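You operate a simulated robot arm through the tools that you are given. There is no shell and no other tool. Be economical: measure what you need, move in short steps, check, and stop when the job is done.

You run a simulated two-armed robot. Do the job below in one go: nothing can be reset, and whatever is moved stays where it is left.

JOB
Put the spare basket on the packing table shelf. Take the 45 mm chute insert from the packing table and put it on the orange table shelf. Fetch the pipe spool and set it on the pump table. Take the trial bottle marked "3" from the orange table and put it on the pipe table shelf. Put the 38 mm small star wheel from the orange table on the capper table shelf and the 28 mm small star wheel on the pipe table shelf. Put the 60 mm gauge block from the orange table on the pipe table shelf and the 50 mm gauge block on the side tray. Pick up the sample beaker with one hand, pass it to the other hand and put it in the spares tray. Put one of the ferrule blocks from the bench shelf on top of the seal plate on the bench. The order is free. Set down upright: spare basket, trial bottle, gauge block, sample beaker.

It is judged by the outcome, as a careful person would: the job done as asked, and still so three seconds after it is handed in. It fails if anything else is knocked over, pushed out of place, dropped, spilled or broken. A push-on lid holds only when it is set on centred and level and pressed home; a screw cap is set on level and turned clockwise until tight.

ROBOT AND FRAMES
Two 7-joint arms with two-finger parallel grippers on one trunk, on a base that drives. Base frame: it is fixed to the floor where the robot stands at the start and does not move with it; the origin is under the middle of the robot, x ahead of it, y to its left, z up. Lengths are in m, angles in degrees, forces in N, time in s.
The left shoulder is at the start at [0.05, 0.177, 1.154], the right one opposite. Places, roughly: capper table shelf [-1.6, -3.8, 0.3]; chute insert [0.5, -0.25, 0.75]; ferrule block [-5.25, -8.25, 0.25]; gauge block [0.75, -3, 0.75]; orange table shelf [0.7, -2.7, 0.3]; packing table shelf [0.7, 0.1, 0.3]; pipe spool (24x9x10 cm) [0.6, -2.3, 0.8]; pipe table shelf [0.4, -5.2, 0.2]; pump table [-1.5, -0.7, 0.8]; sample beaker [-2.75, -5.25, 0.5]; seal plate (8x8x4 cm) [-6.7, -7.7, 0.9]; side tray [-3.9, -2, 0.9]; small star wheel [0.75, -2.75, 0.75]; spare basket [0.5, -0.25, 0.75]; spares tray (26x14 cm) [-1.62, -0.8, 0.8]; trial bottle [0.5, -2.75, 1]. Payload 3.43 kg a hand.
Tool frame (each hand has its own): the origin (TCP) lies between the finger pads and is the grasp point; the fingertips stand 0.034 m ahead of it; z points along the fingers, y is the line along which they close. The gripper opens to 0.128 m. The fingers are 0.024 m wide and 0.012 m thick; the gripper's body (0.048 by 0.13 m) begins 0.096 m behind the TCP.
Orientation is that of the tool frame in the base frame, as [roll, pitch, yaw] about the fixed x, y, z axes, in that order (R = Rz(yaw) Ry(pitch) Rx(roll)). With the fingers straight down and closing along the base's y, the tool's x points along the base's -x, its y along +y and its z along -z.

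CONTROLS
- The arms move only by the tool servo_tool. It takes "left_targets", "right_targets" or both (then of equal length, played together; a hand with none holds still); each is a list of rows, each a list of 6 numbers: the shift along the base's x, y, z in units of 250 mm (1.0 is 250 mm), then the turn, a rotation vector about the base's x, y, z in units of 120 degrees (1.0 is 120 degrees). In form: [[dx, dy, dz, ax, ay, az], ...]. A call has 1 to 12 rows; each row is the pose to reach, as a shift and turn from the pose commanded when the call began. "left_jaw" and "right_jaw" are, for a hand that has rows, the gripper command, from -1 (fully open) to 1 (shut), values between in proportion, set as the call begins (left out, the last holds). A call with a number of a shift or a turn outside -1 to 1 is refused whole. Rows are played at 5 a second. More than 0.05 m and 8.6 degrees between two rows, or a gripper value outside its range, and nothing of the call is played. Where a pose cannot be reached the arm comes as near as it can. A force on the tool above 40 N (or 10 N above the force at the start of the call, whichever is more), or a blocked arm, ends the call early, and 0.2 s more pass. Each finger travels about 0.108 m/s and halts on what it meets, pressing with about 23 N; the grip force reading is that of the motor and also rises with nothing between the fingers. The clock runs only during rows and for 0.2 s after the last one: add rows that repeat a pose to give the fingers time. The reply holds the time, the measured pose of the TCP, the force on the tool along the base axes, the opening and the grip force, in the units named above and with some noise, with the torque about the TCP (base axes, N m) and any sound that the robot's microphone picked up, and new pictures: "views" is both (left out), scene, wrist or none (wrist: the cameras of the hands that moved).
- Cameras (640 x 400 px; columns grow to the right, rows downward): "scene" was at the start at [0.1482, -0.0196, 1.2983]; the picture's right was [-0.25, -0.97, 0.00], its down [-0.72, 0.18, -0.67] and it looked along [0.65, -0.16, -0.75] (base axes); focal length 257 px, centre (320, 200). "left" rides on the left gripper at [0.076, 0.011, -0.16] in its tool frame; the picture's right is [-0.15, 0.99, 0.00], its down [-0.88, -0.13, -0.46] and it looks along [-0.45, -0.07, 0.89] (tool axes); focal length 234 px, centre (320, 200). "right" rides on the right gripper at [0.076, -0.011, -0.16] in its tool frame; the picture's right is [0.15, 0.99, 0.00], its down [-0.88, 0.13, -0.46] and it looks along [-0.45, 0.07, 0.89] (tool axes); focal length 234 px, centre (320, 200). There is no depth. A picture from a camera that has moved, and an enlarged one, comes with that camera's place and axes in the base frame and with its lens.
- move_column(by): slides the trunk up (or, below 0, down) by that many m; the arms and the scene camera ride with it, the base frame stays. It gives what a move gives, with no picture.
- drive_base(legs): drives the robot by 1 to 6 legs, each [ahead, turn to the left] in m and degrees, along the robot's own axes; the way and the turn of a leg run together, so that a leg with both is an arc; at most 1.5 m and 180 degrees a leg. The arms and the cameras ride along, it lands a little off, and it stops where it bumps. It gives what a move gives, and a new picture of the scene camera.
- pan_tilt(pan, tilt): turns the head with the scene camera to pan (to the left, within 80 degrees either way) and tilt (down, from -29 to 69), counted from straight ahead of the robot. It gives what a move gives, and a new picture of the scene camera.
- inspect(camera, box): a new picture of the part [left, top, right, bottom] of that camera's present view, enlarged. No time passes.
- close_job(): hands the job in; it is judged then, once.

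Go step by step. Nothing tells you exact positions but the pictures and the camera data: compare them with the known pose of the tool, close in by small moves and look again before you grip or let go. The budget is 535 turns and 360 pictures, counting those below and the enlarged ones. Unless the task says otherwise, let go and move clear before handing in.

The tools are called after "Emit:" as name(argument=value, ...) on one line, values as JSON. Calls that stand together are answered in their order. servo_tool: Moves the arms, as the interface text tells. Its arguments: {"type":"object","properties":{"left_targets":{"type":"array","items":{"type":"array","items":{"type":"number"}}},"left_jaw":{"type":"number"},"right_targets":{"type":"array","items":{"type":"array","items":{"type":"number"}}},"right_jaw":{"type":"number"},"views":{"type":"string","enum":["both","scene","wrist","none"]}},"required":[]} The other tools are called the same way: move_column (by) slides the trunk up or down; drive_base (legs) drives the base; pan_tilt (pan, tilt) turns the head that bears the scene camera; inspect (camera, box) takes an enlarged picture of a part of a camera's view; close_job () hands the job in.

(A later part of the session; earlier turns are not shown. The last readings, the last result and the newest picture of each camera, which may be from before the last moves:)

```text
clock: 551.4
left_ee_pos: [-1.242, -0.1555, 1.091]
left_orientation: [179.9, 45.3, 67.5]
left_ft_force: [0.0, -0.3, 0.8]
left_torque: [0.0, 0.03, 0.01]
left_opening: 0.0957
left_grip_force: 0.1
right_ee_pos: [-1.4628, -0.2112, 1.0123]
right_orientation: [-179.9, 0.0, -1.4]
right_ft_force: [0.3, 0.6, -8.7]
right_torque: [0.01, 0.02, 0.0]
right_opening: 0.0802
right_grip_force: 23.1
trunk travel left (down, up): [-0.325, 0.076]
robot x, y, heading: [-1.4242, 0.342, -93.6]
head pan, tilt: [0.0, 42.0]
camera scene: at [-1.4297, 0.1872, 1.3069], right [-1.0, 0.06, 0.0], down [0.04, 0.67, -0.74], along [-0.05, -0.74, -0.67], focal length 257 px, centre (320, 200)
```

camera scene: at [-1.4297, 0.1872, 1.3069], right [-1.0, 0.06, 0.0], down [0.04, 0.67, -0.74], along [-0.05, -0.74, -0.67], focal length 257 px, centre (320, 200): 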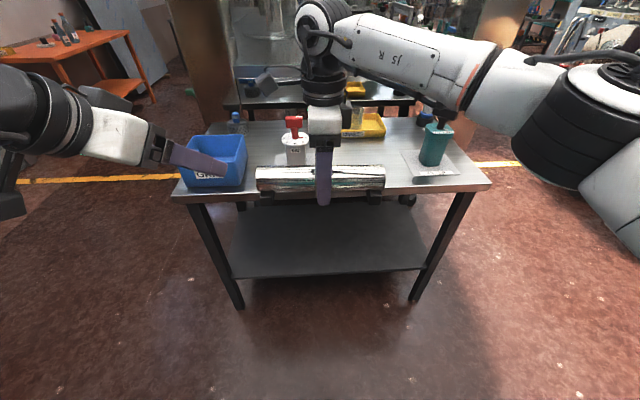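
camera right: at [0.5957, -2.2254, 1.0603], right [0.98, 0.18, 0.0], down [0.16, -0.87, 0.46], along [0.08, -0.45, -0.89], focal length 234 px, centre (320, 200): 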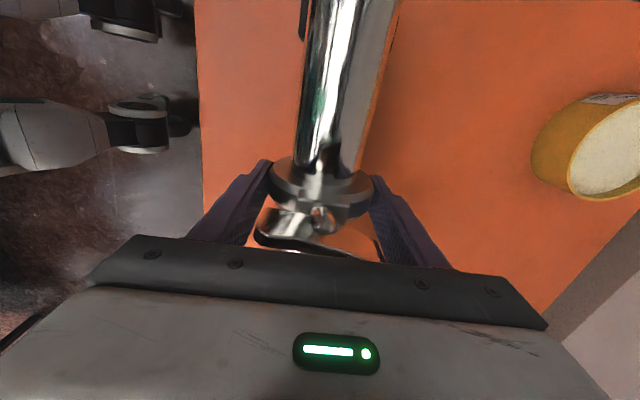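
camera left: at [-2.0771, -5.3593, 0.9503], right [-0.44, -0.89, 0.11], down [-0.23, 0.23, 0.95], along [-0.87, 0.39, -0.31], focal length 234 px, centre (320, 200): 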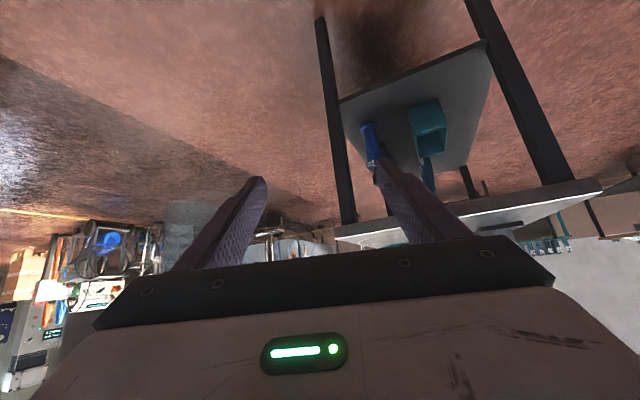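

Emit:
servo_tool(right_targets=[[-0.14, 0, 0, 0, 0, 0.004], [-0.28, 0, 0, 0, 0, 0.008], [-0.42, 0, 0, 0, 0, 0.012], [-0.58, 0, 0, 0, 0, 0.012]], views="none")

Emit:
drive_base(legs=[[0.35, 0]])

```text
clock: 552.4
left_ee_pos: [-1.2419, -0.1557, 1.0914]
left_orientation: [179.8, 45.3, 67.3]
left_ft_force: [0.4, -0.4, -0.3]
left_torque: [-0.05, 0.01, 0.0]
left_opening: 0.096
left_grip_force: 0.0
right_ee_pos: [-1.6097, -0.2106, 1.0098]
right_orientation: [-179.8, 0.0, -0.1]
right_ft_force: [0.2, -0.2, -9.2]
right_torque: [0.01, 0.03, 0.01]
right_opening: 0.0805
right_grip_force: 22.8
trunk travel left (down, up): [-0.325, 0.076]
robot x, y, heading: [-1.4209, 0.3398, -93.5]
head pan, tilt: [0.0, 42.0]
```

```text
clock: 554.6
left_ee_pos: [-1.2669, -0.5032, 1.0908]
left_orientation: [179.9, 45.3, 67.1]
left_ft_force: [-0.8, 0.1, 0.1]
left_torque: [0.03, -0.01, 0.0]
left_opening: 0.0961
left_grip_force: 0.0
right_ee_pos: [-1.6343, -0.5554, 1.0104]
right_orientation: [-179.8, 0.1, -0.4]
right_ft_force: [0.8, -0.5, -9.2]
right_torque: [0.02, 0.05, 0.01]
right_opening: 0.0802
right_grip_force: 23.2
trunk travel left (down, up): [-0.325, 0.076]
robot x, y, heading: [-1.4469, -0.0046, -93.7]
head pan, tilt: [0.0, 42.0]
camera scene: at [-1.4536, -0.1593, 1.3068], right [-1.0, 0.07, 0.0], down [0.05, 0.67, -0.74], along [-0.05, -0.74, -0.67], focal length 257 px, centre (320, 200)
```

scene: 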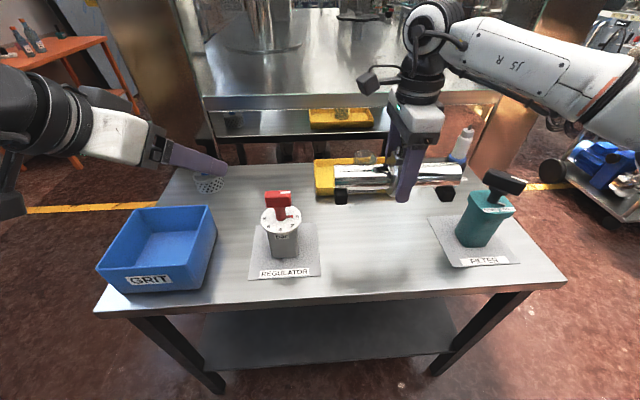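

Emit:
servo_tool(right_targets=[[0, 0, -0.14, 0, 0, 0], [0.0, 0, -0.28, 0, 0, 0], [0.0, 0, -0.42, 0, 0, 0], [0.0, 0, -0.5, 0, 0, 0]], views="scene")

```text
clock: 555.6
left_ee_pos: [-1.2678, -0.5027, 1.0894]
left_orientation: [179.8, 45.3, 67.1]
left_ft_force: [0.1, 0.0, -0.4]
left_torque: [0.0, 0.01, 0.02]
left_opening: 0.0959
left_grip_force: 0.1
right_ee_pos: [-1.6349, -0.5551, 0.8859]
right_orientation: [-179.9, 0.1, -0.4]
right_ft_force: [-0.3, 0.8, -8.6]
right_torque: [-0.04, 0.02, 0.01]
right_opening: 0.0806
right_grip_force: 23.0
trunk travel left (down, up): [-0.325, 0.076]
robot x, y, heading: [-1.4413, -0.0068, -93.8]
head pan, tilt: [0.0, 42.0]
camera scene: at [-1.4536, -0.1589, 1.3069], right [-1.0, 0.07, 0.0], down [0.05, 0.67, -0.74], along [-0.05, -0.74, -0.67], focal length 257 px, centre (320, 200)
```

scene: 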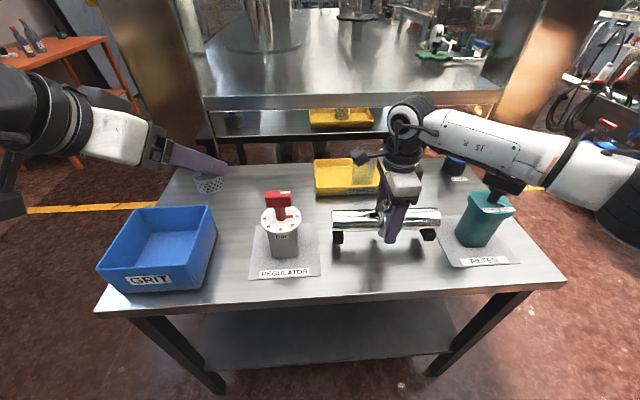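

Emit:
servo_tool(right_targets=[[0, 0, -0.04, 0, 0, 0], [0, 0, -0.07, 0, 0, 0], [0, 0, -0.09, 0, 0, 0], [0, 0, -0.105, 0, 0, 0], [0, 0, -0.12, 0, 0, 0]], views="none")

```text
clock: 556.8
left_ee_pos: [-1.2665, -0.5039, 1.0903]
left_orientation: [179.7, 45.3, 67.0]
left_ft_force: [-0.7, 0.6, 0.1]
left_torque: [-0.03, 0.01, 0.01]
left_opening: 0.0961
left_grip_force: 0.0
right_ee_pos: [-1.6334, -0.5564, 0.8542]
right_orientation: [-179.9, 0.1, -0.4]
right_ft_force: [-0.4, -1.1, -8.5]
right_torque: [-0.02, 0.04, 0.03]
right_opening: 0.0803
right_grip_force: 23.6
trunk travel left (down, up): [-0.325, 0.076]
robot x, y, heading: [-1.4421, -0.0041, -93.9]
head pan, tilt: [0.0, 42.0]
```

Emit:
servo_tool(right_targets=[[0, 0, -0.015, 0, 0, 0], [0, 0, -0.03, 0, 0, 0], [0, 0, -0.045, 0, 0, 0], [0, 0, -0.06, 0, 0, 0]], views="none")

```text
clock: 557.8
left_ee_pos: [-1.2657, -0.5024, 1.0914]
left_orientation: [179.8, 45.4, 67.1]
left_ft_force: [0.3, 0.7, 0.9]
left_torque: [0.03, 0.02, -0.01]
left_opening: 0.0961
left_grip_force: 0.0
right_ee_pos: [-1.6333, -0.556, 0.8427]
right_orientation: [179.8, 0.0, -0.4]
right_ft_force: [0.4, -5.2, 16.3]
right_torque: [-0.07, 0.01, 0.06]
right_opening: 0.0806
right_grip_force: 23.6
trunk travel left (down, up): [-0.325, 0.076]
robot x, y, heading: [-1.4449, -0.001, -93.7]
head pan, tilt: [0.0, 42.0]
```

The spool stands on the table. I open and lift straight up.

Emit:
servo_tool(right_targets=[[0, 0, 0.012, 0, 0, 0], [0, 0, 0.012, 0, 0, 0], [0, 0, 0.012, 0, 0, 0]], right_jaw=-0.9, views="none")

Emit:
servo_tool(right_targets=[[0, 0, 0.12, 0, 0, 0], [0, 0, 0.28, 0, 0, 0], [0, 0, 0.44, 0, 0, 0], [0, 0, 0.6, 0, 0, 0], [0, 0, 0.76, 0, 0, 0]], views="scene")

```text
clock: 558.6
left_ee_pos: [-1.2667, -0.5031, 1.0907]
left_orientation: [179.8, 45.2, 67.0]
left_ft_force: [0.2, 0.2, -1.0]
left_torque: [0.02, -0.03, 0.0]
left_opening: 0.0958
left_grip_force: 0.0
right_ee_pos: [-1.6331, -0.5541, 0.8424]
right_orientation: [-179.9, 0.0, -0.4]
right_ft_force: [0.6, -0.1, -0.3]
right_torque: [0.0, 0.01, -0.02]
right_opening: 0.1211
right_grip_force: 0.0
trunk travel left (down, up): [-0.325, 0.076]
robot x, y, heading: [-1.4452, -0.0035, -93.9]
head pan, tilt: [0.0, 42.0]
```

```text
clock: 559.8
left_ee_pos: [-1.2666, -0.5022, 1.0911]
left_orientation: [179.7, 45.5, 67.0]
left_ft_force: [0.1, 0.4, -0.9]
left_torque: [-0.01, -0.01, -0.02]
left_opening: 0.096
left_grip_force: 0.1
right_ee_pos: [-1.6322, -0.5531, 1.0337]
right_orientation: [-179.9, 0.2, -0.4]
right_ft_force: [0.3, -0.2, 0.3]
right_torque: [0.01, -0.01, 0.0]
right_opening: 0.1216
right_grip_force: 0.1
trunk travel left (down, up): [-0.325, 0.076]
robot x, y, heading: [-1.451, -0.0026, -94.1]
head pan, tilt: [0.0, 42.0]
camera scene: at [-1.4531, -0.1577, 1.307], right [-1.0, 0.07, 0.0], down [0.05, 0.67, -0.74], along [-0.05, -0.74, -0.67], focal length 257 px, centre (320, 200)
```

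scene: 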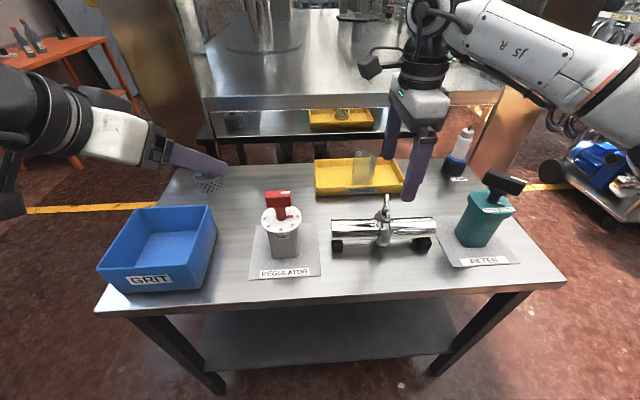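

The spool is on the pump table. Now the 50 mm block: I return to the orange table's right end.

Emit:
drive_base(legs=[[-0.3, 0], [0, 94], [1.28, 0], [0, -90], [1.5, 0], [1.5, 0]])

Emit:
drive_base(legs=[[0.42, 0], [0, 90]])

```text
clock: 589.8
left_ee_pos: [-0.1333, -3.2805, 1.091]
left_orientation: [179.9, 45.3, 67.7]
left_ft_force: [0.9, -0.7, -0.2]
left_torque: [0.01, -0.04, 0.02]
left_opening: 0.0957
left_grip_force: 0.1
right_ee_pos: [-0.5001, -3.3357, 1.0325]
right_orientation: [-179.9, 0.0, 0.2]
right_ft_force: [0.3, 0.1, -1.0]
right_torque: [-0.01, 0.02, 0.0]
right_opening: 0.1216
right_grip_force: 0.1
trunk travel left (down, up): [-0.325, 0.076]
robot x, y, heading: [-0.3194, -2.7857, -93.2]
head pan, tilt: [0.0, 42.0]
camera scene: at [-0.325, -2.9376, 1.307], right [-1.0, 0.06, 0.0], down [0.04, 0.67, -0.74], along [-0.04, -0.74, -0.67], focal length 257 px, centre (320, 200)
```

scene: 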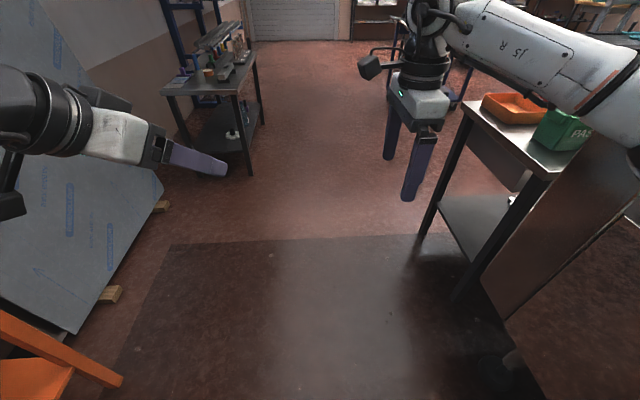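

```text
clock: 596.2
left_ee_pos: [0.1545, -3.0072, 1.0912]
left_orientation: [179.8, 45.2, 158.2]
left_ft_force: [0.0, 0.3, -0.1]
left_torque: [-0.01, 0.01, 0.0]
left_opening: 0.096
left_grip_force: 0.0
right_ee_pos: [0.2128, -3.3722, 1.0324]
right_orientation: [-179.9, 0.0, 90.7]
right_ft_force: [0.0, -1.1, 0.2]
right_torque: [0.03, -0.04, 0.01]
right_opening: 0.1217
right_grip_force: 0.2
trunk travel left (down, up): [-0.325, 0.076]
robot x, y, heading: [-0.3383, -3.1961, -2.9]
head pan, tilt: [0.0, 42.0]
camera scene: at [-0.1846, -3.2029, 1.307], right [-0.05, -1.0, 0.0], down [-0.67, 0.03, -0.74], along [0.74, -0.04, -0.67], focal length 257 px, centre (320, 200)
```

scene: 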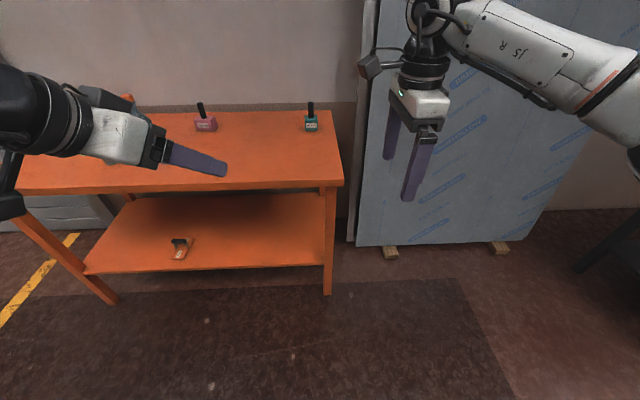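

Emit:
servo_tool(right_targets=[[-0.1, 0, 0, 0, 0, 0], [-0.2, 0.02, 0, 0, 0, 0], [-0.32, 0.04, 0, 0, 0, 0], [-0.44, 0.06, 0, 0, 0, 0]], left_targets=[[0, -0.1, -0.04, 0, 0, 0.05], [0, -0.2, -0.08, 0, 0, 0.1], [0, -0.3, -0.12, 0, 0, 0.14], [0, -0.4, -0.16, 0, 0, 0.18]], views="none")

Emit:
drive_base(legs=[[0.5, 2]])

Emit:
servo_tool(left_targets=[[0, -0.06, -0.06, 0, 0, 0], [0, -0.14, -0.14, 0, 0, 0], [0, -0.2, -0.22, 0, 0, 0]], views="wrist")

```text
clock: 597.2
left_ee_pos: [0.153, -3.1085, 1.0504]
left_orientation: [179.9, 45.4, 179.9]
left_ft_force: [0.5, -0.2, 1.2]
left_torque: [-0.02, -0.04, 0.04]
left_opening: 0.0961
left_grip_force: 0.1
right_ee_pos: [0.1012, -3.3586, 1.0314]
right_orientation: [-179.9, 0.2, 90.6]
right_ft_force: [1.1, 0.6, 0.3]
right_torque: [0.0, -0.02, 0.01]
right_opening: 0.1216
right_grip_force: 0.1
trunk travel left (down, up): [-0.325, 0.076]
robot x, y, heading: [-0.3418, -3.1944, -2.6]
head pan, tilt: [0.0, 42.0]
```

```text
clock: 600.1
left_ee_pos: [0.6396, -3.1036, 1.0509]
left_orientation: [179.8, 45.3, -178.0]
left_ft_force: [0.1, 0.0, -0.6]
left_torque: [-0.01, 0.01, -0.02]
left_opening: 0.0957
left_grip_force: 0.2
right_ee_pos: [0.5974, -3.3541, 1.03]
right_orientation: [-179.9, 0.1, 92.9]
right_ft_force: [0.5, 0.4, -0.4]
right_torque: [-0.02, 0.02, 0.05]
right_opening: 0.1215
right_grip_force: 0.1
trunk travel left (down, up): [-0.325, 0.076]
robot x, y, heading: [0.1493, -3.2081, -0.7]
head pan, tilt: [0.0, 42.0]
camera scene: at [0.3056, -3.2113, 1.3069], right [-0.01, -1.0, 0.0], down [-0.67, 0.01, -0.74], along [0.74, -0.01, -0.67], focal length 257 px, centre (320, 200)
```

scene: 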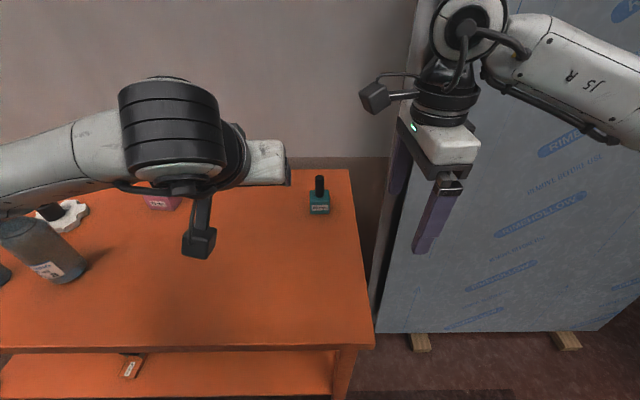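

```text
clock: 600.9
left_ee_pos: [0.6395, -3.156, 0.998]
left_orientation: [180.0, 45.4, -178.0]
left_ft_force: [0.0, -0.7, -1.2]
left_torque: [0.0, -0.02, 0.04]
left_opening: 0.096
left_grip_force: 0.1
right_ee_pos: [0.5967, -3.3533, 1.0317]
right_orientation: [-180.0, 0.1, 92.9]
right_ft_force: [0.3, -0.5, -0.1]
right_torque: [0.0, -0.02, 0.0]
right_opening: 0.1215
right_grip_force: 0.0
trunk travel left (down, up): [-0.325, 0.076]
robot x, y, heading: [0.1499, -3.21, -0.7]
head pan, tilt: [0.0, 42.0]
camera left: at [0.472, -3.1495, 1.0556], right [0.07, 0.99, 0.11], down [0.3, -0.12, 0.95], along [0.95, -0.03, -0.3], focal length 234 px, centre (320, 200)
```

left: 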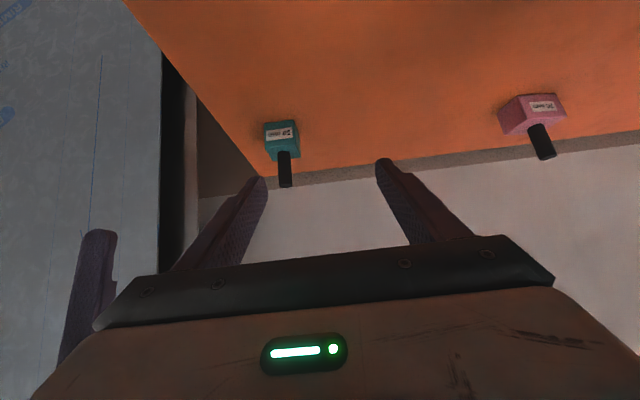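

Emit:
servo_tool(left_targets=[[0.14, -0.06, -0.05, 0, 0, 0], [0.28, -0.12, -0.1, 0, 0, 0], [0.42, -0.18, -0.15, 0, 0, 0], [0.56, -0.24, -0.21, 0, 0, 0], [0.64, -0.24, -0.33, 0, 0, 0], [0.72, -0.24, -0.46, 0, 0, 0], [0.72, -0.24, -0.46, 0, 0, 0]], views="wrist")

```text
clock: 602.5
left_ee_pos: [0.8206, -3.2136, 0.8841]
left_orientation: [179.7, 45.4, -178.0]
left_ft_force: [-0.5, -0.3, -0.1]
left_torque: [-0.02, 0.01, -0.01]
left_opening: 0.0961
left_grip_force: 0.1
right_ee_pos: [0.5977, -3.3551, 1.0311]
right_orientation: [-180.0, 0.1, 92.9]
right_ft_force: [0.3, 0.9, -0.4]
right_torque: [-0.03, 0.05, 0.0]
right_opening: 0.1216
right_grip_force: 0.1
trunk travel left (down, up): [-0.325, 0.076]
robot x, y, heading: [0.1509, -3.208, -0.5]
head pan, tilt: [0.0, 42.0]
camera left: at [0.6533, -3.208, 0.9413], right [0.07, 0.99, 0.11], down [0.3, -0.12, 0.95], along [0.95, -0.03, -0.3], focal length 234 px, centre (320, 200)
```

left: 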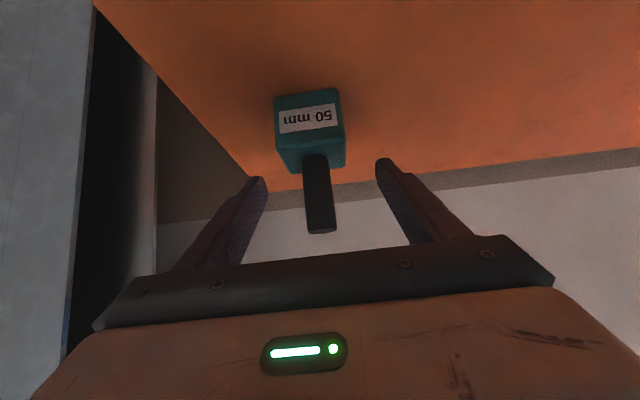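

The peg of the 50 mm block is between the pads. I close and lift.

Emit:
servo_tool(left_targets=[[0.01, 0, 0, 0, 0, 0], [0.01, 0, 0, 0, 0, 0], [0.01, 0, 0, 0, 0, 0], [0.01, 0, 0, 0, 0, 0]], left_jaw=1, views="none")

Emit:
servo_tool(left_targets=[[0, 0, 0.1, 0, 0, 0], [0, 0, 0.25, 0, 0, 0], [-0.1, 0.04, 0.36, 0, 0, 0], [-0.25, 0.1, 0.44, 0, 0, 0], [-0.4, 0.16, 0.5, 0, 0, 0], [-0.55, 0.24, 0.54, 0, 0, 0]], views="wrist")

```text
clock: 603.5
left_ee_pos: [0.8222, -3.2141, 0.8824]
left_orientation: [179.9, 45.4, -178.1]
left_ft_force: [0.7, 0.1, 2.9]
left_torque: [-0.14, -0.16, 0.02]
left_opening: 0.0263
left_grip_force: 22.9
right_ee_pos: [0.597, -3.3544, 1.0317]
right_orientation: [-179.9, 0.1, 92.9]
right_ft_force: [1.3, -0.4, 0.4]
right_torque: [0.03, 0.0, 0.0]
right_opening: 0.1218
right_grip_force: 0.0
trunk travel left (down, up): [-0.325, 0.076]
robot x, y, heading: [0.1492, -3.2094, -0.9]
head pan, tilt: [0.0, 42.0]
```

```text
clock: 604.9
left_ee_pos: [0.6813, -3.1533, 1.0164]
left_orientation: [179.9, 45.2, -178.1]
left_ft_force: [-0.3, 0.1, -1.8]
left_torque: [-0.03, -0.01, 0.0]
left_opening: 0.0263
left_grip_force: 22.9
right_ee_pos: [0.597, -3.3538, 1.0323]
right_orientation: [-179.9, 0.2, 92.9]
right_ft_force: [-1.0, 0.4, -0.4]
right_torque: [-0.05, 0.0, -0.01]
right_opening: 0.1217
right_grip_force: 0.1
trunk travel left (down, up): [-0.325, 0.076]
robot x, y, heading: [0.1504, -3.211, -0.7]
head pan, tilt: [0.0, 42.0]
camera left: at [0.5137, -3.1465, 1.0745], right [0.07, 0.99, 0.11], down [0.3, -0.12, 0.95], along [0.95, -0.03, -0.3], focal length 234 px, centre (320, 200)
```

left: 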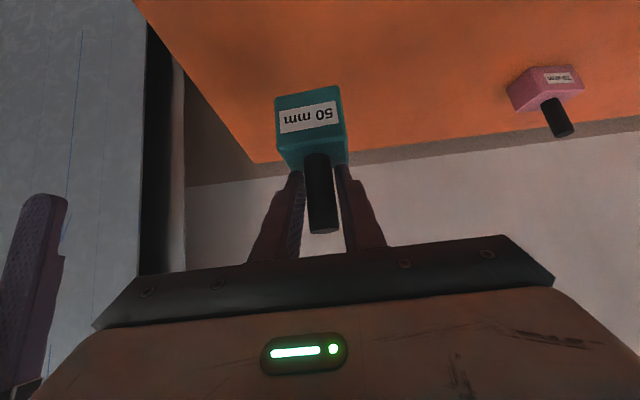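

The 50 mm block is held in the left hand. I take it round the capper table and look for the side tray to the north-west.

Emit:
drive_base(legs=[[-0.4, 0], [0, -86], [1.2, 0], [0, -87], [1.5, 0], [0.9, 0]])

Emit:
pan_tilt(pan=-60, tilt=20)

```text
clock: 631.8
left_ee_pos: [-3.0373, -4.8816, 1.0152]
left_orientation: [179.8, 45.3, 11.1]
left_ft_force: [-0.4, 0.7, -1.6]
left_torque: [-0.01, -0.02, 0.02]
left_opening: 0.0263
left_grip_force: 23.2
right_ee_pos: [-2.9869, -4.6686, 1.0307]
right_orientation: [-179.9, 0.0, -78.0]
right_ft_force: [0.1, 0.2, -0.7]
right_torque: [-0.01, 0.02, -0.01]
right_opening: 0.1216
right_grip_force: 0.0
trunk travel left (down, up): [-0.325, 0.076]
robot x, y, heading: [-2.5253, -4.7364, -171.3]
head pan, tilt: [0.0, 42.0]
camera scene: at [-2.6718, -4.7639, 1.3069], right [-0.15, 0.99, 0.0], down [0.66, 0.1, -0.74], along [-0.73, -0.11, -0.67], focal length 257 px, centre (320, 200)
```

scene: 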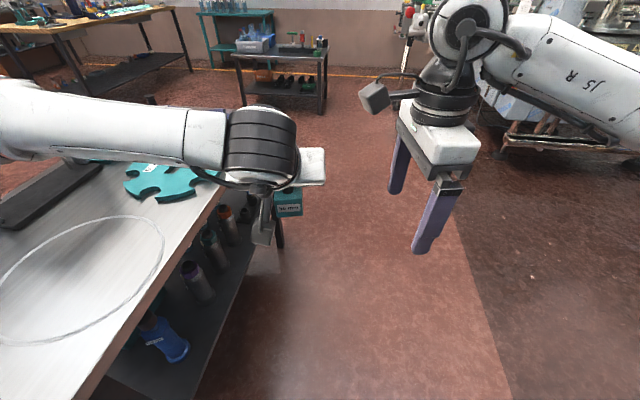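

```text
clock: 633.1
left_ee_pos: [-3.0377, -4.8802, 1.0173]
left_orientation: [179.8, 45.3, 11.1]
left_ft_force: [0.3, 0.4, -2.5]
left_torque: [0.03, -0.03, 0.01]
left_opening: 0.0264
left_grip_force: 23.2
right_ee_pos: [-2.9857, -4.6698, 1.0309]
right_orientation: [-180.0, 0.1, -78.0]
right_ft_force: [0.4, -0.5, -0.5]
right_torque: [0.02, 0.01, 0.0]
right_opening: 0.1215
right_grip_force: 0.1
trunk travel left (down, up): [-0.325, 0.076]
robot x, y, heading: [-2.521, -4.7433, -171.3]
head pan, tilt: [-60.0, 20.0]
camera scene: at [-2.647, -4.6787, 1.3413], right [0.78, 0.62, 0.0], down [0.21, -0.27, -0.94], along [-0.59, 0.73, -0.34], focal length 257 px, centre (320, 200)
```

scene: 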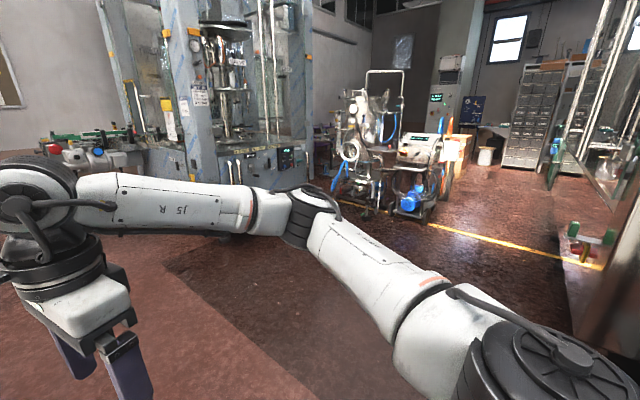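

Emit:
inspect(camera="scene", box=[310, 60, 480, 230])

```text
2.35 times, centred on (395, 145) of scene
camera zoom: at [-2.647, -4.6787, 1.3413], right [0.78, 0.62, 0.0], down [0.21, -0.27, -0.94], along [-0.59, 0.73, -0.34], focal length 605 px, centre (144, 329)
```

zoom: 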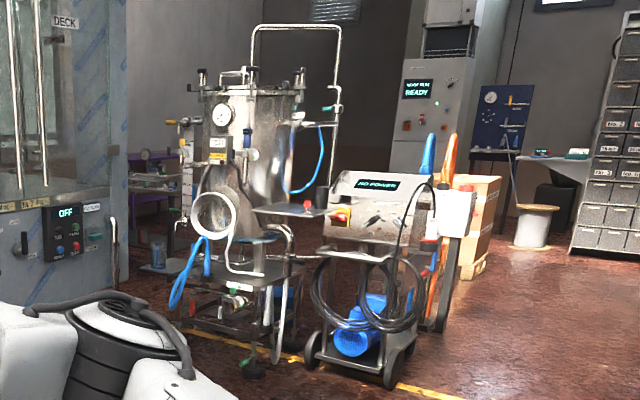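

The side tray is the small plate on the tank skid at about (-3.9, -2.0). I turn toward it and drive nearer.

Emit:
drive_base(legs=[[0, -72], [1.5, 0], [0.45, 0]])

Emit:
pan_tilt(pan=0, tilt=30)

```text
clock: 645.9
left_ee_pos: [-3.6685, -2.547, 1.015]
left_orientation: [179.8, 45.3, -61.7]
left_ft_force: [-0.6, 0.2, -1.5]
left_torque: [0.0, 0.02, 0.0]
left_opening: 0.0264
left_grip_force: 22.7
right_ee_pos: [-3.4498, -2.5331, 1.0312]
right_orientation: [-179.9, 0.1, -150.8]
right_ft_force: [0.7, 1.0, 0.0]
right_torque: [-0.01, 0.02, 0.01]
right_opening: 0.1217
right_grip_force: 0.0
trunk travel left (down, up): [-0.325, 0.076]
robot x, y, heading: [-3.3843, -3.0013, 115.8]
head pan, tilt: [-60.0, 20.0]
camera scene: at [-3.3573, -2.8586, 1.3413], right [0.83, -0.56, 0.0], down [-0.19, -0.28, -0.94], along [0.53, 0.78, -0.34], focal length 257 px, centre (320, 200)
```

scene: 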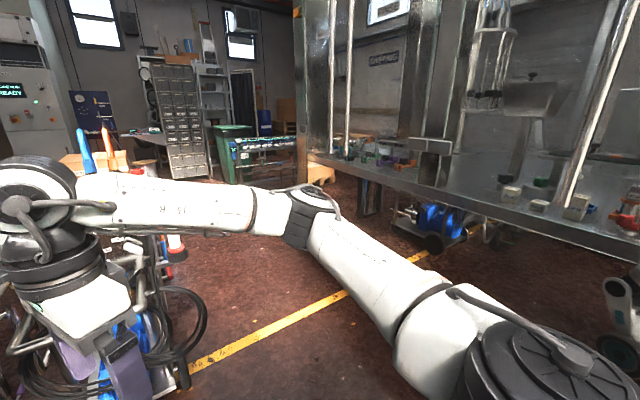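

```text
clock: 647.2
left_ee_pos: [-3.6682, -2.548, 1.0155]
left_orientation: [179.8, 45.2, -61.7]
left_ft_force: [0.1, -0.4, -2.9]
left_torque: [-0.01, -0.02, 0.0]
left_opening: 0.0263
left_grip_force: 23.4
right_ee_pos: [-3.4508, -2.5341, 1.0313]
right_orientation: [-179.9, 0.2, -150.8]
right_ft_force: [0.1, -0.2, -1.0]
right_torque: [0.03, 0.01, 0.01]
right_opening: 0.1216
right_grip_force: 0.0
trunk travel left (down, up): [-0.325, 0.076]
robot x, y, heading: [-3.3821, -2.996, 115.6]
head pan, tilt: [0.0, 30.0]
camera scene: at [-3.4488, -2.8545, 1.3253], right [0.9, 0.43, 0.0], down [0.22, -0.45, -0.87], along [-0.38, 0.78, -0.5], focal length 257 px, centre (320, 200)
```

scene: 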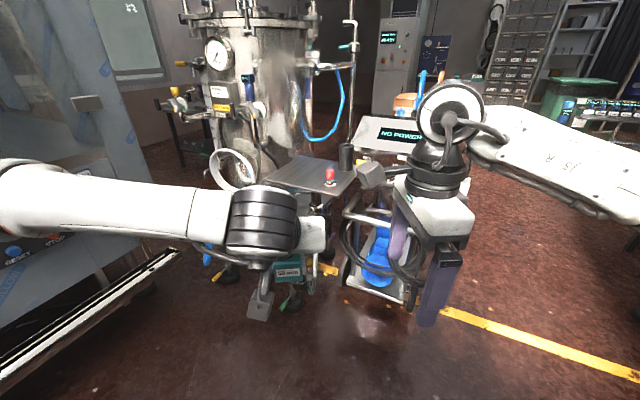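

Emit:
inspect(camera="scene", box=[250, 130, 380, 215])

```text
4.71 times, centred on (315, 172) of scene
camera zoom: at [-3.4488, -2.8545, 1.3253], right [0.9, 0.43, 0.0], down [0.22, -0.45, -0.87], along [-0.38, 0.78, -0.5], focal length 1209 px, centre (344, 329)
```

zoom: 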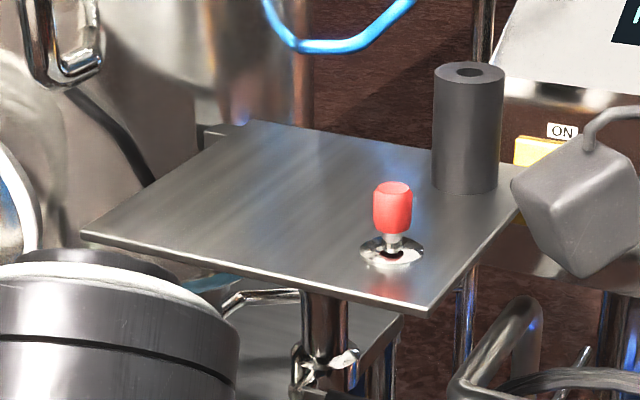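

The tray plate spans x -4.04…-3.74, y -2.14…-1.87 at z≈0.9; the left part is free. I tuck the right hand away, raise the left and drive closer.

Emit:
servo_tool(right_targets=[[0.15, 0, 0.06, 0, 0, 0], [0.3, 0, 0.12, 0, 0, 0], [0.46, -0.04, 0.18, 0, 0, 0], [0.62, -0.08, 0.24, 0, 0, 0], [0.78, -0.12, 0.28, 0, 0, 0]], left_targets=[[0, 0, 0.06, 0, 0, 0], [0, 0, 0.12, 0, 0, 0], [0, 0, 0.18, 0, 0, 0], [0, 0, 0.24, 0, 0, 0], [0, 0, 0.24, 0, 0, 0]], views="none")

Emit:
drive_base(legs=[[0.38, 0]])

```text
clock: 648.4
left_ee_pos: [-3.667, -2.5475, 1.0758]
left_orientation: [179.8, 45.5, -61.7]
left_ft_force: [0.3, -0.9, -1.7]
left_torque: [-0.02, -0.02, 0.01]
left_opening: 0.0263
left_grip_force: 22.8
right_ee_pos: [-3.253, -2.5633, 1.1015]
right_orientation: [-179.9, 0.1, -150.8]
right_ft_force: [-0.6, -0.4, 0.5]
right_torque: [0.03, 0.04, 0.0]
right_opening: 0.1219
right_grip_force: 0.1
trunk travel left (down, up): [-0.325, 0.076]
robot x, y, heading: [-3.3789, -3.0016, 116.0]
head pan, tilt: [0.0, 30.0]
```

```text
clock: 650.8
left_ee_pos: [-3.8295, -2.2114, 1.075]
left_orientation: [179.8, 45.2, -61.7]
left_ft_force: [0.0, -0.5, -2.9]
left_torque: [-0.04, 0.01, 0.04]
left_opening: 0.0265
left_grip_force: 23.3
right_ee_pos: [-3.4158, -2.2269, 1.1001]
right_orientation: [-179.8, 0.1, -150.7]
right_ft_force: [-0.1, -0.1, -0.8]
right_torque: [-0.02, 0.02, -0.01]
right_opening: 0.1216
right_grip_force: 0.0
trunk travel left (down, up): [-0.325, 0.076]
robot x, y, heading: [-3.5444, -2.6617, 115.7]
head pan, tilt: [0.0, 30.0]
camera scene: at [-3.6113, -2.5182, 1.3252], right [0.9, 0.43, 0.0], down [0.22, -0.45, -0.87], along [-0.38, 0.78, -0.5], focal length 257 px, centre (320, 200)
```

scene: 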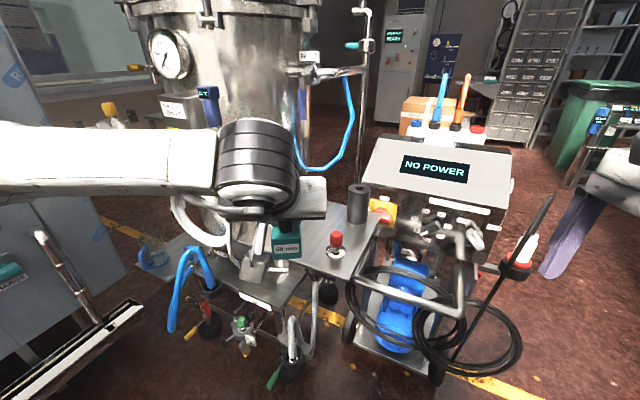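

Emit:
servo_tool(left_targets=[[-0.1, 0.15, 0, 0, 0, 0], [-0.2, 0.3, 0, 0, 0, 0], [-0.3, 0.46, -0.02, 0, 0, 0], [-0.42, 0.61, -0.04, 0, 0, 0], [-0.42, 0.64, -0.1, 0, 0, 0]], views="both")

```text
clock: 652.0
left_ee_pos: [-3.9348, -2.0496, 1.0488]
left_orientation: [179.8, 45.4, -61.7]
left_ft_force: [0.3, 0.1, -2.8]
left_torque: [-0.01, 0.0, -0.02]
left_opening: 0.0262
left_grip_force: 22.8
right_ee_pos: [-3.4158, -2.2257, 1.0995]
right_orientation: [-179.8, 0.0, -150.8]
right_ft_force: [-0.1, 0.5, 0.5]
right_torque: [-0.02, 0.0, 0.01]
right_opening: 0.1217
right_grip_force: 0.1
trunk travel left (down, up): [-0.325, 0.076]
robot x, y, heading: [-3.5427, -2.6621, 115.4]
head pan, tilt: [0.0, 30.0]
camera scene: at [-3.6111, -2.5186, 1.3253], right [0.9, 0.43, 0.0], down [0.22, -0.45, -0.87], along [-0.38, 0.78, -0.5], focal length 257 px, centre (320, 200)
camera left: at [-3.8647, -2.2022, 1.1068], right [-0.92, -0.38, 0.11], down [-0.02, 0.32, 0.95], along [-0.39, 0.87, -0.31], focal length 234 px, centre (320, 200)
```

scene: 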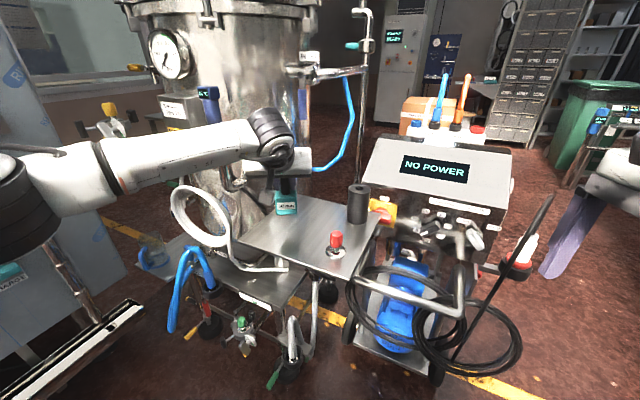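
left: 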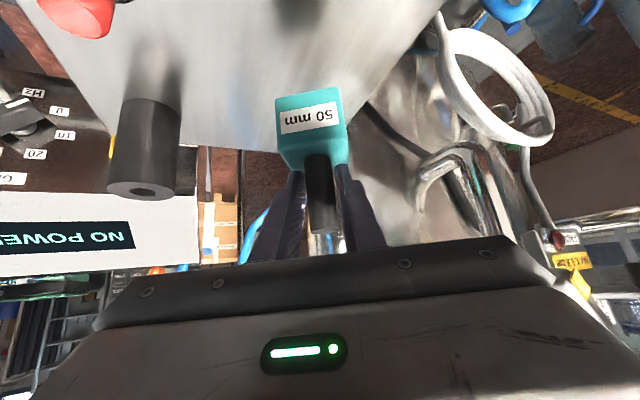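

Block is well over the free part of the tray. I lower it.

Emit:
servo_tool(left_targets=[[0, 0, -0.08, 0, 0, 0], [0, 0, -0.15, 0, 0, 0], [0, 0, -0.19, 0, 0, 0], [0, 0, -0.21, 0, 0, 0], [0, 0, -0.225, 0, 0, 0], [0, 0, -0.24, 0, 0, 0], [0, 0, -0.255, 0, 0, 0]], views="none")

```text
clock: 653.6
left_ee_pos: [-3.9344, -2.0518, 0.9861]
left_orientation: [179.9, 45.3, -61.7]
left_ft_force: [0.3, -0.8, -2.2]
left_torque: [0.0, -0.01, -0.01]
left_opening: 0.0262
left_grip_force: 23.2
right_ee_pos: [-3.4162, -2.2264, 1.1007]
right_orientation: [-179.8, 0.0, -150.7]
right_ft_force: [-0.8, 0.9, -0.5]
right_torque: [0.01, -0.01, 0.0]
right_opening: 0.1218
right_grip_force: 0.1
trunk travel left (down, up): [-0.325, 0.076]
robot x, y, heading: [-3.5424, -2.6634, 115.9]
head pan, tilt: [0.0, 30.0]
```

Emit:
servo_tool(left_targets=[[0, 0, -0.02, 0, 0, 0], [0, 0, -0.035, 0, 0, 0], [0, 0, -0.05, 0, 0, 0], [0, 0, -0.065, 0, 0, 0], [0, 0, -0.08, 0, 0, 0]], views="wrist")

```text
clock: 654.9
left_ee_pos: [-3.9361, -2.0481, 0.9812]
left_orientation: [-179.7, 46.9, -61.5]
left_ft_force: [-0.3, 0.9, 10.8]
left_torque: [-0.15, -0.04, 0.04]
left_opening: 0.0265
left_grip_force: 22.7
right_ee_pos: [-3.4161, -2.2276, 1.1006]
right_orientation: [-179.9, 0.2, -150.7]
right_ft_force: [1.1, 0.7, -1.0]
right_torque: [0.0, -0.01, 0.02]
right_opening: 0.1217
right_grip_force: 0.1
trunk travel left (down, up): [-0.325, 0.076]
robot x, y, heading: [-3.5395, -2.6615, 115.8]
head pan, tilt: [0.0, 30.0]
stopped in row 5 (left hand): the force on the tool passed its limit (the readings are from after the stop); the commanded pose is now the measured one
camera left: at [-3.865, -2.201, 1.0357], right [-0.92, -0.38, 0.1], down [-0.02, 0.3, 0.95], along [-0.4, 0.87, -0.28], focal length 234 px, centre (320, 200)
```

left: 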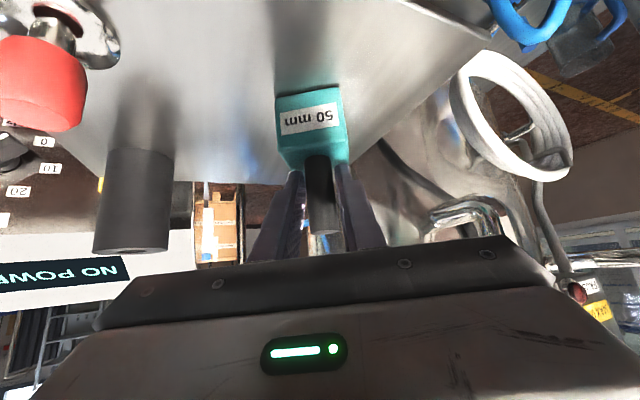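

Emit:
servo_tool(left_targets=[[0, 0, 0.01, 0, 0, 0], [0, 0, 0.01, 0, 0, 0]], views="none")

Emit:
servo_tool(left_targets=[[0, 0, 0, 0, 0, 0], [0, 0, 0, 0, 0, 0], [0, 0, 0, 0, 0, 0]], left_jaw=-0.2, views="none")

Emit:
servo_tool(left_targets=[[0.04, -0.07, 0.08, 0, 0, 0], [0.09, -0.17, 0.18, 0, 0, 0], [0.16, -0.3, 0.26, 0, 0, 0], [0.24, -0.46, 0.3, 0, 0, 0], [0.32, -0.62, 0.32, 0, 0, 0]], views="both")

```text
clock: 655.5
left_ee_pos: [-3.9353, -2.0498, 0.9809]
left_orientation: [-180.0, 46.5, -61.5]
left_ft_force: [-0.9, 3.7, 11.2]
left_torque: [0.73, 0.32, -0.1]
left_opening: 0.0266
left_grip_force: 23.0
right_ee_pos: [-3.4167, -2.2272, 1.0999]
right_orientation: [180.0, 0.2, -150.7]
right_ft_force: [0.1, 0.3, -0.2]
right_torque: [0.02, -0.02, 0.0]
right_opening: 0.1215
right_grip_force: 0.1
trunk travel left (down, up): [-0.325, 0.076]
robot x, y, heading: [-3.5419, -2.6616, 115.9]
head pan, tilt: [0.0, 30.0]
```

```text
clock: 656.3
left_ee_pos: [-3.9358, -2.051, 0.9813]
left_orientation: [-179.9, 46.4, -61.5]
left_ft_force: [0.5, -4.9, 12.0]
left_torque: [-0.16, 0.48, 0.17]
left_opening: 0.0777
left_grip_force: 0.5
right_ee_pos: [-3.417, -2.2284, 1.1021]
right_orientation: [180.0, 0.1, -150.7]
right_ft_force: [-0.5, 0.0, -0.7]
right_torque: [0.01, -0.02, 0.01]
right_opening: 0.1213
right_grip_force: 0.1
trunk travel left (down, up): [-0.325, 0.076]
robot x, y, heading: [-3.5401, -2.6645, 115.7]
head pan, tilt: [0.0, 30.0]
```

```text
clock: 657.5
left_ee_pos: [-3.8566, -2.2036, 1.0593]
left_orientation: [180.0, 46.5, -61.4]
left_ft_force: [0.4, 0.0, 0.0]
left_torque: [0.01, 0.0, 0.01]
left_opening: 0.0767
left_grip_force: 0.1
right_ee_pos: [-3.4159, -2.2271, 1.1018]
right_orientation: [-180.0, 0.1, -150.7]
right_ft_force: [-0.1, -0.4, 0.5]
right_torque: [-0.01, 0.01, -0.01]
right_opening: 0.1215
right_grip_force: 0.0
trunk travel left (down, up): [-0.325, 0.076]
robot x, y, heading: [-3.5428, -2.6651, 115.9]
head pan, tilt: [0.0, 30.0]
camera scene: at [-3.6109, -2.5194, 1.3254], right [0.9, 0.44, 0.0], down [0.22, -0.45, -0.87], along [-0.38, 0.78, -0.5], focal length 257 px, centre (320, 200)
camera left: at [-3.7861, -2.357, 1.1146], right [-0.92, -0.38, 0.11], down [-0.02, 0.3, 0.95], along [-0.4, 0.87, -0.29], focal length 234 px, centre (320, 200)
```

scene: 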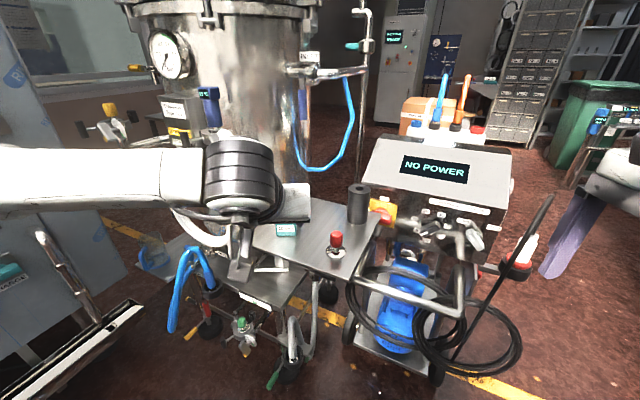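
left: 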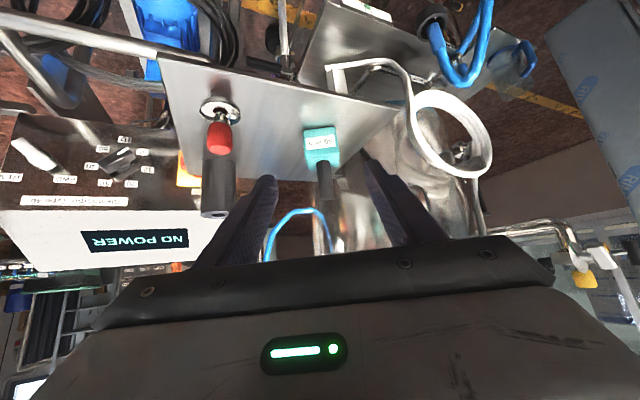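

The 50 mm block stands on the side tray. Last job: the ferrule block at the bench in the far corner. I back off and drive that way.

Emit:
drive_base(legs=[[-0.4, 0], [0, 154], [1.35, 0], [0, -72], [1.28, 0], [0, 60]])

Emit:
pan_tilt(pan=0, tilt=18)

```text
clock: 684.5
left_ee_pos: [-4.6989, -5.2829, 1.0593]
left_orientation: [-179.9, 46.4, 79.4]
left_ft_force: [0.0, 0.1, 0.4]
left_torque: [-0.01, 0.02, 0.0]
left_opening: 0.0773
left_grip_force: 0.1
right_ee_pos: [-5.0278, -4.9873, 1.1028]
right_orientation: [-180.0, 0.1, -9.9]
right_ft_force: [0.1, 0.7, 0.0]
right_torque: [-0.03, 0.02, 0.0]
right_opening: 0.1217
right_grip_force: 0.1
trunk travel left (down, up): [-0.325, 0.076]
robot x, y, heading: [-4.6532, -4.7258, -103.4]
head pan, tilt: [0.0, 30.0]
camera scene: at [-4.6883, -4.8848, 1.3253], right [-0.97, 0.23, 0.0], down [0.12, 0.49, -0.87], along [-0.2, -0.84, -0.5], focal length 257 px, centre (320, 200)
```

scene: 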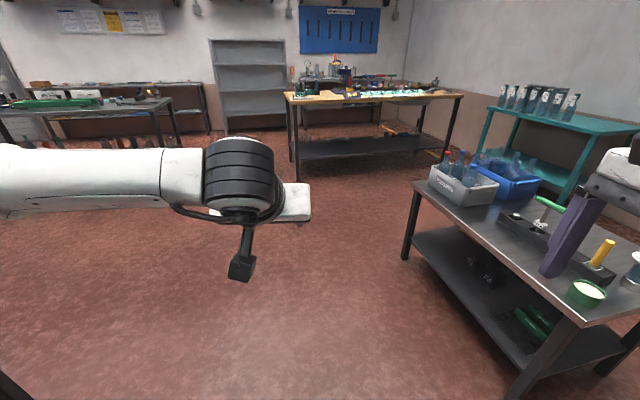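

```text
clock: 685.2
left_ee_pos: [-4.7013, -5.2825, 1.0591]
left_orientation: [-180.0, 46.4, 79.4]
left_ft_force: [-0.5, 0.2, 0.5]
left_torque: [-0.01, 0.01, -0.02]
left_opening: 0.0768
left_grip_force: 0.0
right_ee_pos: [-5.0282, -4.9882, 1.1014]
right_orientation: [-180.0, 0.1, -9.9]
right_ft_force: [0.9, -0.7, 0.5]
right_torque: [0.04, 0.0, 0.0]
right_opening: 0.1215
right_grip_force: 0.1
trunk travel left (down, up): [-0.325, 0.076]
robot x, y, heading: [-4.6533, -4.7301, -103.1]
head pan, tilt: [0.0, 18.0]
camera scene: at [-4.6891, -4.8875, 1.3446], right [-0.97, 0.23, 0.0], down [0.07, 0.3, -0.95], along [-0.22, -0.93, -0.31], focal length 257 px, centre (320, 200)
```

scene: 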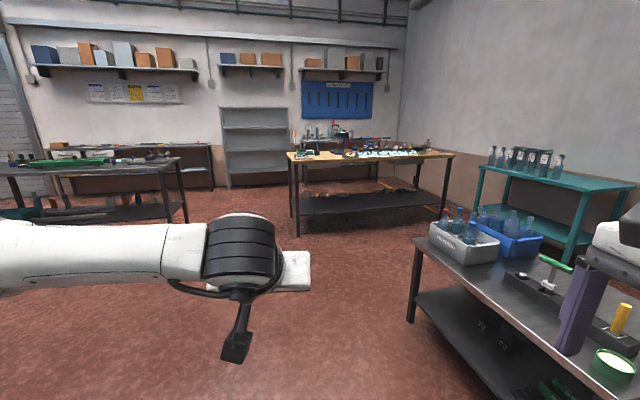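

Emit:
inspect(camera="scene", box=[270, 110, 480, 250])

```text
2.86 times, centred on (375, 180) of scene
camera zoom: at [-4.6891, -4.8875, 1.3446], right [-0.97, 0.23, 0.0], down [0.07, 0.3, -0.95], along [-0.22, -0.93, -0.31], focal length 734 px, centre (163, 257)
```

zoom: 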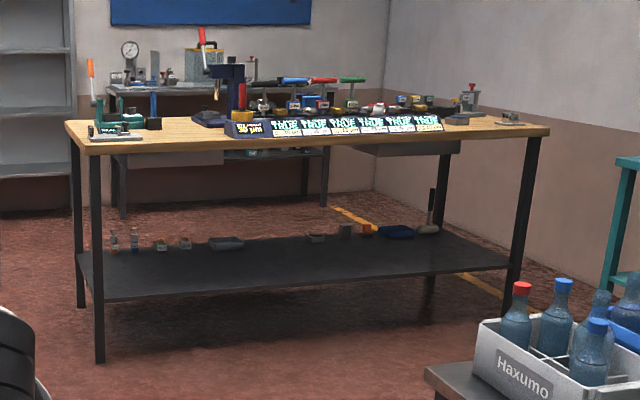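

Emit:
drive_base(legs=[[0, 21], [1.5, 0], [1.05, 0], [0, -8], [1.5, 0], [0.25, 0]])

Emit:
drive_base(legs=[[0, -90]])

```text
clock: 707.9
left_ee_pos: [-4.2964, -9.5662, 1.0589]
left_orientation: [179.9, 46.4, 91.8]
left_ft_force: [-1.3, -0.4, 0.0]
left_torque: [0.02, 0.0, 0.03]
left_opening: 0.0767
left_grip_force: 0.1
right_ee_pos: [-4.6801, -9.3491, 1.101]
right_orientation: [-179.9, 0.1, 2.6]
right_ft_force: [1.2, 0.3, -0.7]
right_torque: [0.02, 0.02, -0.02]
right_opening: 0.1214
right_grip_force: 0.1
trunk travel left (down, up): [-0.325, 0.076]
robot x, y, heading: [-4.37, -9.0129, -90.9]
head pan, tilt: [0.0, 18.0]
camera scene: at [-4.3719, -9.1787, 1.3445], right [-1.0, 0.02, 0.0], down [0.0, 0.31, -0.95], along [-0.01, -0.95, -0.31], focal length 257 px, centre (320, 200)
```

scene: 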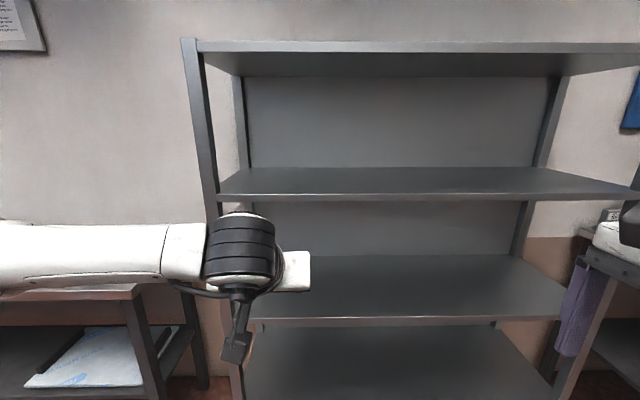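

```text
clock: 712.1
left_ee_pos: [-4.922, -9.0938, 1.0592]
left_orientation: [180.0, 46.4, 2.3]
left_ft_force: [-0.6, -1.1, -0.8]
left_torque: [-0.03, -0.01, -0.01]
left_opening: 0.0767
left_grip_force: 0.2
right_ee_pos: [-4.7089, -8.7082, 1.1003]
right_orientation: [180.0, 0.0, -86.8]
right_ft_force: [0.1, -0.1, -0.7]
right_torque: [0.0, -0.03, 0.02]
right_opening: 0.1216
right_grip_force: 0.1
trunk travel left (down, up): [-0.325, 0.076]
robot x, y, heading: [-4.3683, -9.0134, 179.5]
head pan, tilt: [0.0, 18.0]
camera scene: at [-4.5327, -9.0138, 1.3446], right [0.01, 1.0, 0.0], down [0.31, 0.0, -0.95], along [-0.95, 0.01, -0.31], focal length 257 px, centre (320, 200)
```

scene: 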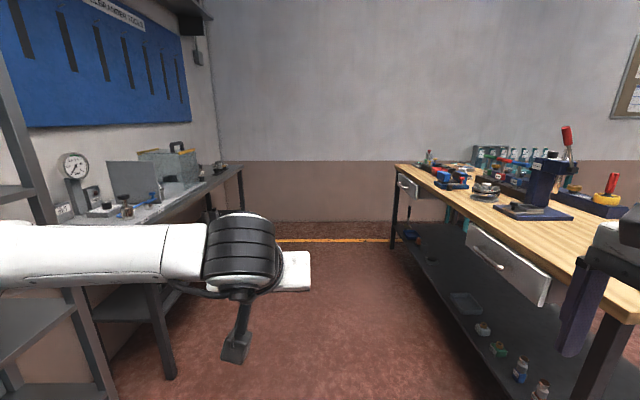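

Emit:
inspect(camera="scene", box=[440, 270, 580, 400])

Emit:
inspect(camera="scene", box=[400, 120, 640, 260])

```text
3.08 times, centred on (510, 335) of scene
camera zoom: at [-4.5327, -9.0138, 1.3446], right [0.01, 1.0, 0.0], down [0.31, 0.0, -0.95], along [-0.95, 0.01, -0.31], focal length 791 px, centre (-265, -215)
```

zoom: 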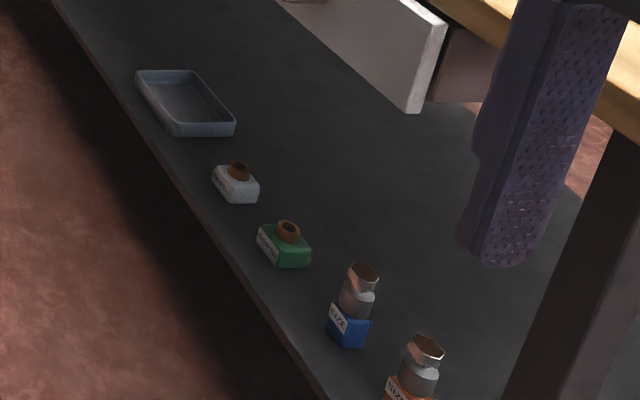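

```text
2.67 times, centred on (520, 190) of scene
camera zoom: at [-4.5327, -9.0138, 1.3446], right [0.01, 1.0, 0.0], down [0.31, 0.0, -0.95], along [-0.95, 0.01, -0.31], focal length 685 px, centre (-213, 227)
```

zoom: 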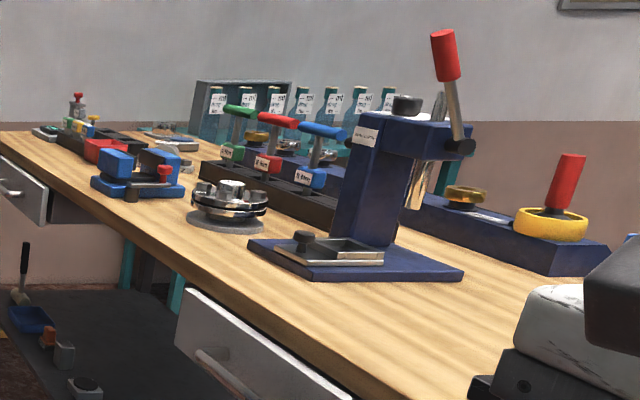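

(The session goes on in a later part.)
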